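You operate a simulated robot arm through the tools that you are given. There is no shell and no other tool. Be economical: measure what you need, move in short steps, check, and stop when the job is done.

The job below is to be done with a simulated robot arm. You get a single attempt, and the scene is never put back.

JOB
Take the teal controller on the top of the games table and put it away on the sheet on the clipboard.

It is judged by the outcome, as a careful person would: the job done as asked, and still so three seconds after it is handed in. It fails if anything else is knocked over, pushed out of place, dropped, spilled or broken.

ROBOT AND FRAMES
A 7-joint arm with a two-finger parallel gripper, fixed in place. Base frame: the origin is at the foot of the arm, x ahead of it, y to its left, z up. Lengths are in mm, angles in degrees, forces in N, time in s.
Its first joint turns from -66.0 to 66.0 degrees. Payload 2.6 kg.
The tool frame sits at the grasp point between the pads (the TCP): z along the fingers, y along the line on which they close. The tips reach 30 mm beyond it. Largest opening 94 mm; finger width 28, thickness 10; the body of the gripper, 50 by 96 mm, starts 55 mm behind the TCP.
Orientation is told as [roll, pitch, yaw] about the base's x, y, z axes, in that order, counted from this pose: with the fingers straight down and closing along the base's y, the tool's x points along the base's -x, its y along +y and its z along -z.

CONTROLS
- The arm moves only by the tool send_rows. Its argument "series" is a list of rows, each a list of 6 numbers: the shift along the base's x, y, z in mm, then the turn, a rotation vector about the base's x, y, z in degrees. In form: [[x, y, z, ax, ay, az], ...]. A call has 1 to 12 rows; each row is the pose to reach, as a shift and turn from the pose commanded when the call began. "jaw" is the gripper command, from -1 (shut) to 1 (fully open), values between in proportion, set as the call begins (left out, the last holds). Each row takes 0.2 s and may step no farther than 50 mm and 8.6 degrees from the row before; otherwise, or with a gripper value out of range, the whole call is refused. Where a pose cannot be reached the arm comes as near as it can. A force on the tool above 40 N (or 10 N above the force at the start of the call, whichever is more), or a blocked arm, ends the call early, and 0.2 s more pass. The fingers move at their own pace (about 72 mm/s each) and stop on an object; they squeeze with about 42 N. The grip force told is the motor's: it shows also when the fingers shut on nothing. Time passes only in rows, and 0.2 s behind the last, so rows that repeat a pose let the fingers close. It gives the time, the measured TCP pose, the force on the tool (base axes), the opening and the grip force at its end, in the units of the frame above (readings bear some noise).
- Cameras (640 x 400 px; columns grow to the right, rows downward): "scene" is fixed at [51.2, 451.5, 554.5]; the picture's right is [-0.55, -0.83, 0.00], its down [-0.54, 0.36, -0.76] and it looks along [0.64, -0.42, -0.65] (base axes); focal length 282 px, centre (320, 200). "wrist" rides on the gripper at [-37, 0, -58] in the tool frame; the picture's right is [0.00, -1.00, 0.00], its down [0.97, 0.00, -0.24] and it looks along [0.24, 0.00, 0.97] (tool axes); focal length 218 px, centre (320, 200).
- get_image(camera): a new picture of that camera. No time passes.
- measure_at(camera, pixels): for up to 12 pixels [column, row] of the newest picture of that camera ("zoom" is the newest enlarged one), the place [x, y, z] in the base frame of the surface seen there, good to about 2 mm. No time passes.
- enlarge(camera, box): a new picture of the part [left, top, right, bottom] of that camera's present view, enlarged. No time passes.
- finish_job(): hands the job in; it is judged then, once.

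Keep the steps short. Do not move on a guess: measure, check each grasp and each placing, and mend mistakes. In all there are 60 turns and 20 pictures (those below and enlarged ones count). Leave the gripper open and the arm clear of the work at the hand-in unless told otherwise, and finish with a single line.

The tools are called after "Request:" as a command line: name --pt "numbers of a row" for each row, then --argument value for the rest, lists and objects as JSON in quotes. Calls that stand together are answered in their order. send_rows: Moves the arm, as the interface text tells. Its arguments: {"type":"object","properties":{"series":{"type":"array","items":{"type":"array","items":{"type":"number"}}},"jaw":{"type":"number"}},"required":["series"]} The other tools are called the same way: get_image (camera) takes a picture; measure_at (camera, pixels) gives the place of the surface under pixels of a picture; enlarge (camera, box) takes an enlarged picture of a part of a camera's view; finish_job () hands the job in.

At the start:

```text
time_s: 0.0
tcp_pos: [369.1, -36.2, 335.3]
ee_rot: [0.1, 0.1, 0.0]
contact_force: [0.1, -0.1, 0.0]
opening: 93.9
grip_force: 0.1
```

scene: 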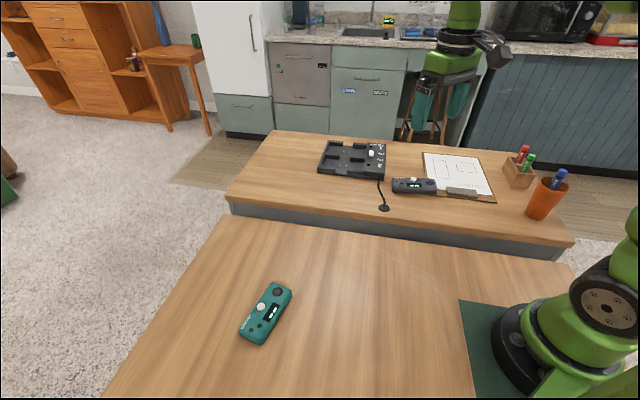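
wrist: 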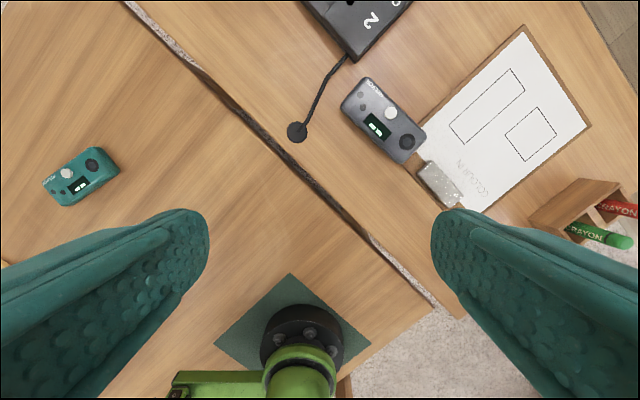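

I see the teal controller at scene (265,313), and the clipboard with a sheet at (457,177). First I'll measure both, with enlarged views.

Request:
enlarge --camera "scene" --box '[310, 130, 590, 230]'

Request:
measure_at --camera "scene" --pixels '[[265, 313], [272, 283], [291, 290], [263, 345], [239, 333], [278, 291], [262, 307], [230, 300], [300, 330], [400, 300], [330, 240]]'

Request:
measure_at --camera "wrist" --pixels '[[524, 25], [590, 126], [484, 212], [418, 95], [490, 105], [530, 135], [440, 183], [384, 120], [590, 210], [455, 140], [500, 170], [345, 105]]'

Request:
enlarge --camera "wrist" --box '[330, 10, 640, 240]'

```text
2.29 times, centred on (450, 180) of scene
```

zoom: 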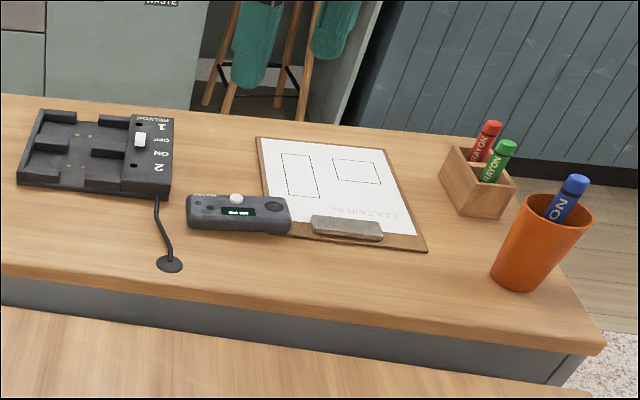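

```text
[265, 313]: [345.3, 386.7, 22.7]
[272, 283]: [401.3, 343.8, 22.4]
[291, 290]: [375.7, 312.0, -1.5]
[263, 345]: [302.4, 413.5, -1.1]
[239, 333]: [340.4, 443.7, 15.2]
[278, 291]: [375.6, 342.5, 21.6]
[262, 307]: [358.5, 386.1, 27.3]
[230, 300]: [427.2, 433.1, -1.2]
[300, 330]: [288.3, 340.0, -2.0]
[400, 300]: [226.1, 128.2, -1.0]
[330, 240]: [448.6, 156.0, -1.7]
```

```text
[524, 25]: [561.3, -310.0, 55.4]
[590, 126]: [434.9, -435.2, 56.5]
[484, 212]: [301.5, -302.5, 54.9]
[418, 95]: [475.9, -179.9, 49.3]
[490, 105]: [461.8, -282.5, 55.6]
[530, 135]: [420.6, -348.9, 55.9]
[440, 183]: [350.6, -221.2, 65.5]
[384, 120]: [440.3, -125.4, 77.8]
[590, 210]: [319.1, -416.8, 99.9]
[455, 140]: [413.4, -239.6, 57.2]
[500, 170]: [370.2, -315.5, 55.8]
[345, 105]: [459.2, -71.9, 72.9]
```

```text
1.74 times, centred on (485, 125) of wrist
```

zoom: 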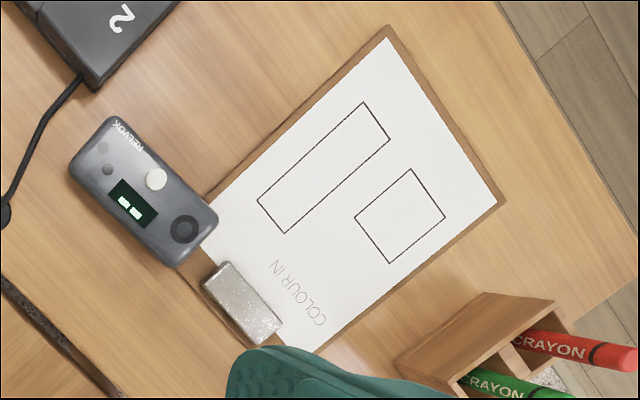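

Both are in reach: the controller lies at about (350, 380) with its top at z≈23–27, and the sheet is around (430, -306) at z≈55. I'll fly above the controller, staying high, to get a close look.

Request:
send_rows --pt "0 45 0 0 0 0" --pt "0 92 0 0 0 0" --pt "-2 139 0 0 0 0" --pt "-4 186 0 0 0 0" --pt "-6 233 0 0 0 0" --pt "-8 280 -10 0 0 0" --pt "-10 325 -30 0 0 0" --pt "-12 367 -55 0 0 0" --pt "-14 400 -85 0 0 0" --pt "-16 416 -120 0 0 0" --pt "-16 416 -120 0 0 0" --jaw 1

Request:
get_image --camera "wrist"

```text
time_s: 2.4
tcp_pos: [352.0, 378.0, 215.6]
ee_rot: [-0.1, -0.1, 0.0]
contact_force: [-0.2, -0.5, -0.5]
opening: 93.9
grip_force: 0.0
```

```text
15 pictures are left
```

wrist: 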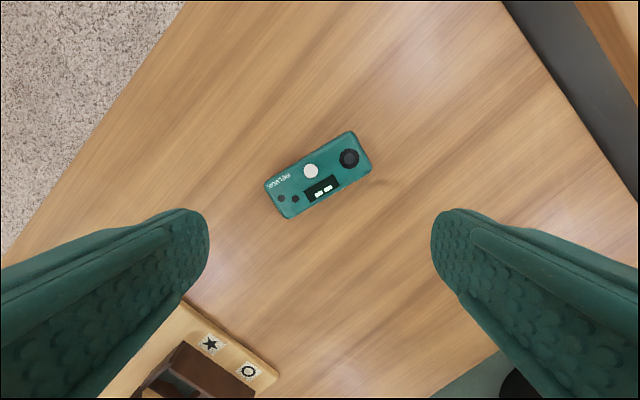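

The controller is seen at (318,175). I'll measure its corners and features, and the object at bottom left.

Request:
measure_at --camera "wrist" --pixels '[[268, 185], [350, 134], [368, 167], [289, 214], [310, 171], [348, 158], [318, 175], [330, 192], [305, 160], [210, 345], [249, 371], [200, 370]]'

Request:
enlarge --camera "wrist" --box '[240, 110, 400, 230]'

```text
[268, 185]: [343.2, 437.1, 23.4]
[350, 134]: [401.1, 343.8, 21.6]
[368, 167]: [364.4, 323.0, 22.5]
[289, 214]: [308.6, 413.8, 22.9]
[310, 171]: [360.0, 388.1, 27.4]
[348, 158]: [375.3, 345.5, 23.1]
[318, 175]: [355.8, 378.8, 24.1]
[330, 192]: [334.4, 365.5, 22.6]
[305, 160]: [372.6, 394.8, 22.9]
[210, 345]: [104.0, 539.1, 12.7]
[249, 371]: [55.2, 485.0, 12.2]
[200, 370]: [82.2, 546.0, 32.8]
```

```text
3.33 times, centred on (320, 170) of wrist
```

zoom: 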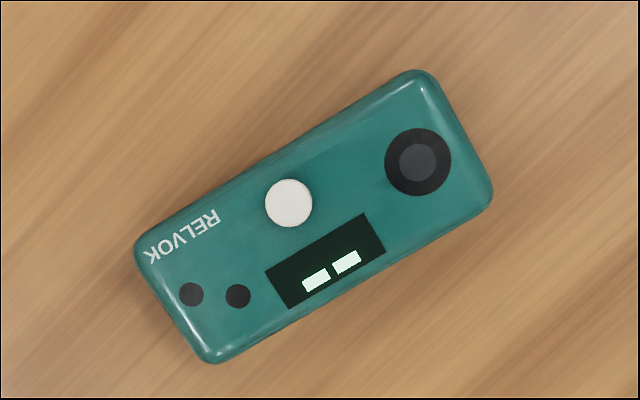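

The controller centre is about (354, 379), long axis at ~122°, ~110 x 45 mm, top z≈23. I'll now measure the sheet corners, clip and tall neighbours from the scene picture for planning the placing.

Request:
measure_at --camera "scene" --pixels '[[426, 155], [476, 159], [490, 193], [430, 178], [450, 187], [475, 193], [437, 184], [457, 174], [560, 172], [527, 160], [524, 149], [411, 180]]'

Request:
send_rows --pt "0 0 0 0 0 -8.3" --pt "0 0 0 0 0 -16.6" --pt "0 0 0 0 0 -24.9" --pt "0 0 -20 0 0 -33.2" --pt "0 0 -40 0 0 -41.5" --pt "0 0 -60 0 0 -49.8" --pt "1 1 -80 0 0 -58.2" --pt "1.3 1.3 -120 0 0 -58.2" --pt "1.3 1.3 -120 0 0 -58.2"

Request:
get_image --camera "wrist"

```text
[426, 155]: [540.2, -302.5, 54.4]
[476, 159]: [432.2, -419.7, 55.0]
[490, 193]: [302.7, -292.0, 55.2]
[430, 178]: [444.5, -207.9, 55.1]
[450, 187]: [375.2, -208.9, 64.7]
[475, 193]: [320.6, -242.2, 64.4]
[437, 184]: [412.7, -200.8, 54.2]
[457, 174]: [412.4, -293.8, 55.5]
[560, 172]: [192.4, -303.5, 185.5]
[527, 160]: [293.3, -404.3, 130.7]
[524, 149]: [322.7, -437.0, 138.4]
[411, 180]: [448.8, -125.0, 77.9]
```

```text
time_s: 4.4
tcp_pos: [355.1, 383.1, 95.2]
ee_rot: [0.0, 0.1, -58.4]
contact_force: [0.0, -0.1, -0.2]
opening: 93.9
grip_force: 0.1
```

```text
13 pictures are left
```

wrist: 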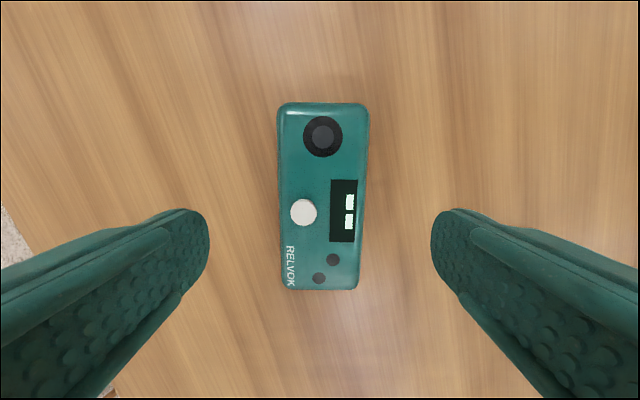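

The controller sits between the fingers, centred at column ~321, tilted about 2°. The fingertips reach 30 mm below TCP, so I go down to TCP z≈32 with a small correction.

Request:
send_rows --pt "0.5 -1.2 -25 0 0 -1" --pt "1 -2.5 -45 0 0 -1.5" --pt "1 -2.5 -58 0 0 -1.5" --pt "1 -2.5 -63 0 0 -1.5" --pt "1 -2.5 -63 0 0 -1.5"

```text
time_s: 5.6
tcp_pos: [356.2, 378.5, 30.4]
ee_rot: [0.0, 0.0, -59.7]
contact_force: [-0.4, -0.2, -0.3]
opening: 94.0
grip_force: 0.0
```

No contact, with TCP at z 30.4. Now I'll close the fingers.

Request:
send_rows --pt "0 0 0 0 0 0" --pt "0 0 0 0 0 0" --pt "0 0 0 0 0 0" --pt "0 0 0 0 0 0" --jaw -1

```text
time_s: 6.6
tcp_pos: [356.7, 380.1, 31.6]
ee_rot: [0.0, 0.0, -59.6]
contact_force: [0.3, -0.2, 0.1]
opening: 55.2
grip_force: 41.8
```

The fingers hold at an opening of 55 mm with 42 N. I'll lift straight up and check.

Request:
send_rows --pt "0 0 10 0 0 0" --pt "0 0 30 0 0 0" --pt "0 0 70 0 0 0" --pt "0 0 115 0 0 0" --pt "0 0 160 0 0 0" --pt "0 0 200 0 0 0" --pt "0 0 200 0 0 0"

Request:
get_image --camera "wrist"

```text
time_s: 8.2
tcp_pos: [355.3, 377.2, 232.1]
ee_rot: [0.0, -0.1, -59.7]
contact_force: [0.6, -0.8, -1.2]
opening: 55.1
grip_force: 42.2
```

```text
12 pictures are left
```

wrist: 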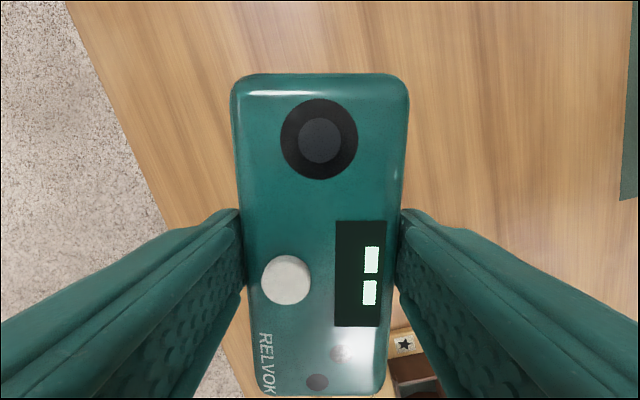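

The controller is held firmly and level. I'll carry it at z≈232 along an arc toward the sheet, in two legs.

Request:
send_rows --pt "4 -25 0 0 0 0" --pt "8 -65 0 0 0 1" --pt "12 -108 0 0 0 2" --pt "16 -151 0 0 0 3" --pt "20 -194 0 0 0 4" --pt "24 -237 0 0 0 5" --pt "28 -280 0 0 0 6" --pt "32 -315 0 0 0 7" --pt "37 -345 0 0 0 7" --pt "37 -345 0 0 0 7"

Request:
send_rows --pt "4 -25 0 0 0 0" --pt "8 -65 0 0 0 2" --pt "12 -108 0 0 0 3" --pt "16 -151 0 0 0 4" --pt "20 -194 0 0 0 5" --pt "24 -237 0 0 0 6" --pt "28 -280 0 0 0 7" --pt "33 -315 0 0 0 8" --pt "38 -336 0 0 0 8" --pt "38 -336 0 0 0 8"

Request:
get_image --camera "wrist"

Request:
get_image --camera "scene"

```text
time_s: 10.4
tcp_pos: [393.0, 32.8, 230.8]
ee_rot: [0.0, 0.0, -52.7]
contact_force: [-0.3, -0.2, -1.0]
opening: 55.3
grip_force: 42.2
```

```text
time_s: 12.6
tcp_pos: [432.4, -302.7, 232.5]
ee_rot: [-0.1, -0.1, -44.7]
contact_force: [0.5, 0.2, -0.9]
opening: 55.3
grip_force: 41.6
```

```text
11 pictures are left
```

wrist: 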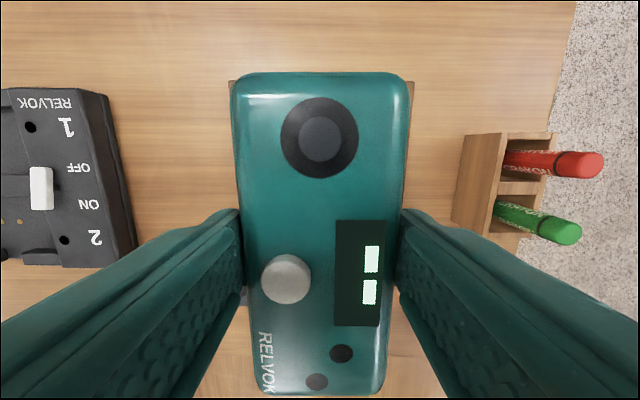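

```text
10 pictures are left
```

scene: 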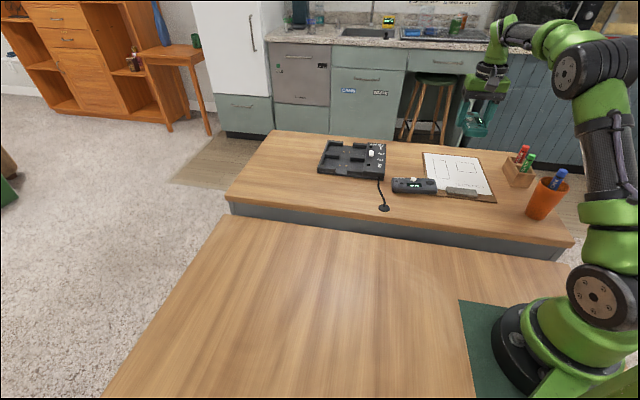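

The clipboard's far corners peek out behind the held controller at (232,82) and (412,84), so it is well aligned. I'll measure the controller's ends and the board corners.

Request:
measure_at --camera "wrist" --pixels '[[320, 85], [320, 385], [322, 240], [231, 83], [413, 86], [255, 200], [390, 200], [244, 298], [285, 280], [410, 190], [470, 220], [233, 195]]'

Request:
measure_at --camera "scene" --pixels '[[433, 154], [427, 155], [480, 158], [493, 195], [440, 186], [463, 158], [445, 186], [480, 192], [460, 188], [470, 189], [436, 184], [455, 184]]'

Request:
enlarge --camera "scene" --box '[385, 130, 545, 230]'

```text
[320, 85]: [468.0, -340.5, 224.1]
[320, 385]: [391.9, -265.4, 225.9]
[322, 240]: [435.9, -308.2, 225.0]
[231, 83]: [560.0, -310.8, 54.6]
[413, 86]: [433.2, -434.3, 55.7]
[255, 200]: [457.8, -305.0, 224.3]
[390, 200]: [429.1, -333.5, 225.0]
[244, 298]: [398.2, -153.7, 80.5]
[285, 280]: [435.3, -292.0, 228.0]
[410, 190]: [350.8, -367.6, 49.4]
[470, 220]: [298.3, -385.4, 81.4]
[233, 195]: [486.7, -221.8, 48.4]
```

```text
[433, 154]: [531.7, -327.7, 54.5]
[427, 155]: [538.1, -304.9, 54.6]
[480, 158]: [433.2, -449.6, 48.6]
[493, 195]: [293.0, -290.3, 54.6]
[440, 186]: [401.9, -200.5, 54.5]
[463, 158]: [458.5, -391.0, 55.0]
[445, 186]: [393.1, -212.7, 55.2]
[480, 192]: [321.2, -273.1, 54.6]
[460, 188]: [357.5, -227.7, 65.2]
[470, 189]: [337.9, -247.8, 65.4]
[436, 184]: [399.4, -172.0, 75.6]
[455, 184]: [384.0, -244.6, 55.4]
```

```text
4.00 times, centred on (465, 180) of scene
```

zoom: 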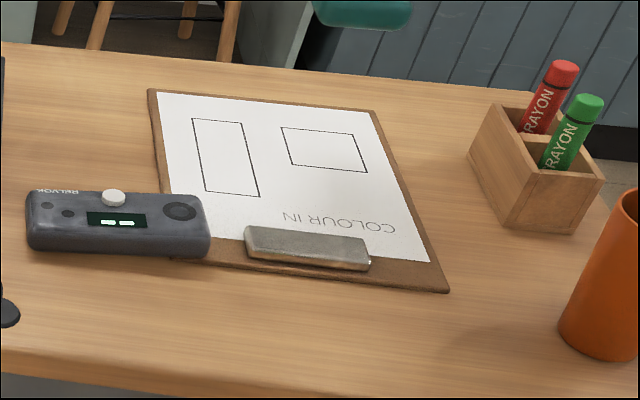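

I'll measure the sheet's corners and clip edge precisely in this enlarged view.

Request:
measure_at --camera "zoom" --pixels '[[160, 95], [369, 112], [427, 260], [215, 240], [174, 190], [250, 230], [310, 234], [367, 243], [300, 222], [205, 205], [208, 230], [215, 225]]'

```text
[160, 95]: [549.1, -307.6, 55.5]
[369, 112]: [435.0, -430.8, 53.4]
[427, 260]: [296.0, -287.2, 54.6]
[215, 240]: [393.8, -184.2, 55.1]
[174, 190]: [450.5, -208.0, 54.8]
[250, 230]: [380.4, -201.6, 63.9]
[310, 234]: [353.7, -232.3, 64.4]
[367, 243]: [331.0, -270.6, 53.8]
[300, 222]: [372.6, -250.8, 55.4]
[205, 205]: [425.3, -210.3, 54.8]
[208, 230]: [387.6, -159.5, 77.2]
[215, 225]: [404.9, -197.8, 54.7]
```

The sheet's centre is about (422, -298). Its usable part beyond the clip is centred at about (429, -304), and the held controller's centre is (430, -303), which is right. Lowering: the object bottom is about 32 mm below TCP and the sheet is at 55, so I stop a bit above, at TCP z≈93.

Request:
send_rows --pt "0 0 -25 0 0 0" --pt "0 0 -60 0 0 0" --pt "0 0 -95 0 0 0" --pt "0 0 -120 0 0 0" --pt "0 0 -134 0 0 0" --pt "0 0 -139 0 0 0" --pt "0 0 -139 0 0 0"

Request:
enlarge --camera "scene" --box '[385, 130, 545, 230]'

```text
time_s: 14.2
tcp_pos: [429.3, -301.7, 93.0]
ee_rot: [0.0, 0.0, -44.7]
contact_force: [-0.3, -0.4, -1.7]
opening: 55.1
grip_force: 42.0
```

```text
4.00 times, centred on (465, 180) of scene
```

zoom: 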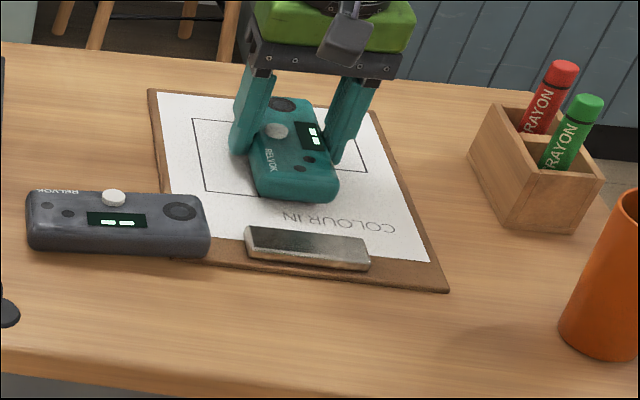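

It hovers just over the sheet, clear of the clip. I'll lower in small steps until contact.

Request:
send_rows --pt "0 0 -1.5 0 0 0" --pt "0 0 -3 0 0 0" --pt "0 0 -4 0 0 0" --pt "0 0 -4 0 0 0"

```text
time_s: 15.2
tcp_pos: [430.5, -302.7, 89.0]
ee_rot: [-0.1, 0.0, -44.6]
contact_force: [-0.3, 0.1, -1.0]
opening: 55.0
grip_force: 41.7
```

No contact yet at z 89; I'll continue by 1 mm steps.

Request:
send_rows --pt "0 0 -1 0 0 0" --pt "0 0 -1 0 0 0"

Request:
send_rows --pt "0 0 -1 0 0 0" --pt "0 0 -1 0 0 0"

```text
time_s: 15.8
tcp_pos: [430.4, -304.3, 88.5]
ee_rot: [-0.1, 0.0, -44.8]
contact_force: [-0.2, -0.4, -0.4]
opening: 55.2
grip_force: 42.1
```

```text
time_s: 16.4
tcp_pos: [431.2, -303.0, 88.3]
ee_rot: [0.0, 0.0, -44.7]
contact_force: [-0.3, 0.5, -1.8]
opening: 55.1
grip_force: 41.7
```

Still no force on the tool (noise about 1 N). Continuing in 0.8 mm steps.

Request:
send_rows --pt "0 0 -0.8 0 0 0" --pt "0 0 -0.8 0 0 0"

Request:
enlarge --camera "scene" --box '[425, 140, 489, 180]'

```text
time_s: 17.0
tcp_pos: [430.8, -302.6, 86.5]
ee_rot: [0.1, -0.1, -44.8]
contact_force: [-1.6, 0.3, 8.7]
opening: 55.4
grip_force: 42.0
```

```text
10.00 times, centred on (457, 160) of scene
```

zoom: 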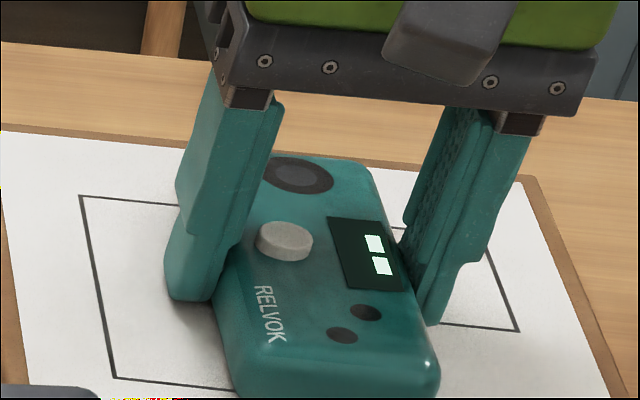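

The force is 8.7 N upward, so the controller rests on the sheet. I'll raise by 0.5 mm to relieve the pressure and open the fingers.

Request:
send_rows --pt "0 0 0.5 0 0 0" --pt "0 0 0.5 0 0 0" --pt "0 0 0.5 0 0 0" --pt "0 0 0.5 0 0 0" --jaw 0.7

```text
time_s: 18.0
tcp_pos: [430.6, -301.6, 87.5]
ee_rot: [0.0, -0.1, -44.6]
contact_force: [0.0, 0.7, 0.2]
opening: 79.6
grip_force: 0.2
```

The fingers are open at 80 mm with no force. I'll raise straight up, then move the arm back and look.

Request:
send_rows --pt "0 0 8 0 0 0" --pt "0 0 30 0 0 0" --pt "0 0 70 0 0 0" --pt "0 0 115 0 0 0" --pt "0 0 160 0 0 0" --pt "0 0 200 0 0 0" --pt "-20 40 220 0 0 0" --pt "-40 80 230 0 0 0" --pt "-40 80 230 0 0 0" --jaw 0.7

Request:
get_image --camera "wrist"

Request:
enlarge --camera "scene" --box '[385, 130, 545, 230]'

```text
time_s: 20.0
tcp_pos: [390.8, -220.6, 316.6]
ee_rot: [0.1, -0.1, -44.7]
contact_force: [0.2, 0.4, 0.7]
opening: 80.0
grip_force: 0.1
```

```text
6 pictures are left
```

wrist: 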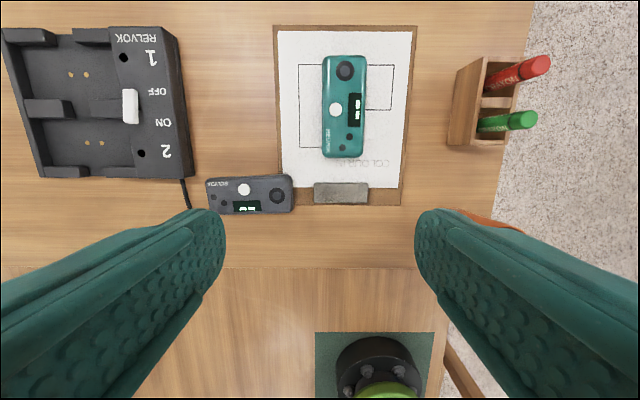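

```text
4.00 times, centred on (465, 180) of scene
```

zoom: 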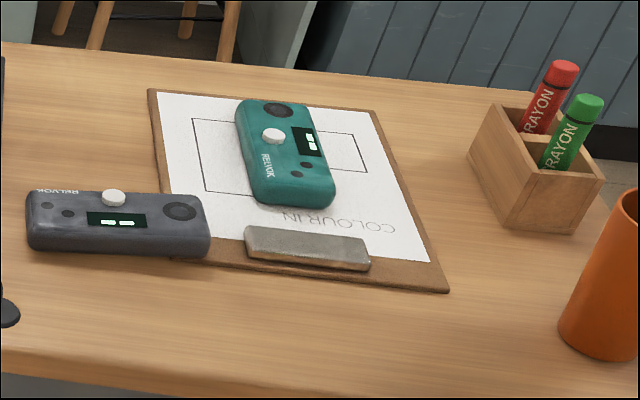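

The controller lies flat, wholly on the sheet. Nothing else has moved, the gripper is open and the arm is clear, so I'm handing in.

Request:
finish_job

```text
The job is handed in.
```

The teal controller is on the clipboard's sheet, nothing else was moved, and the job is handed in.
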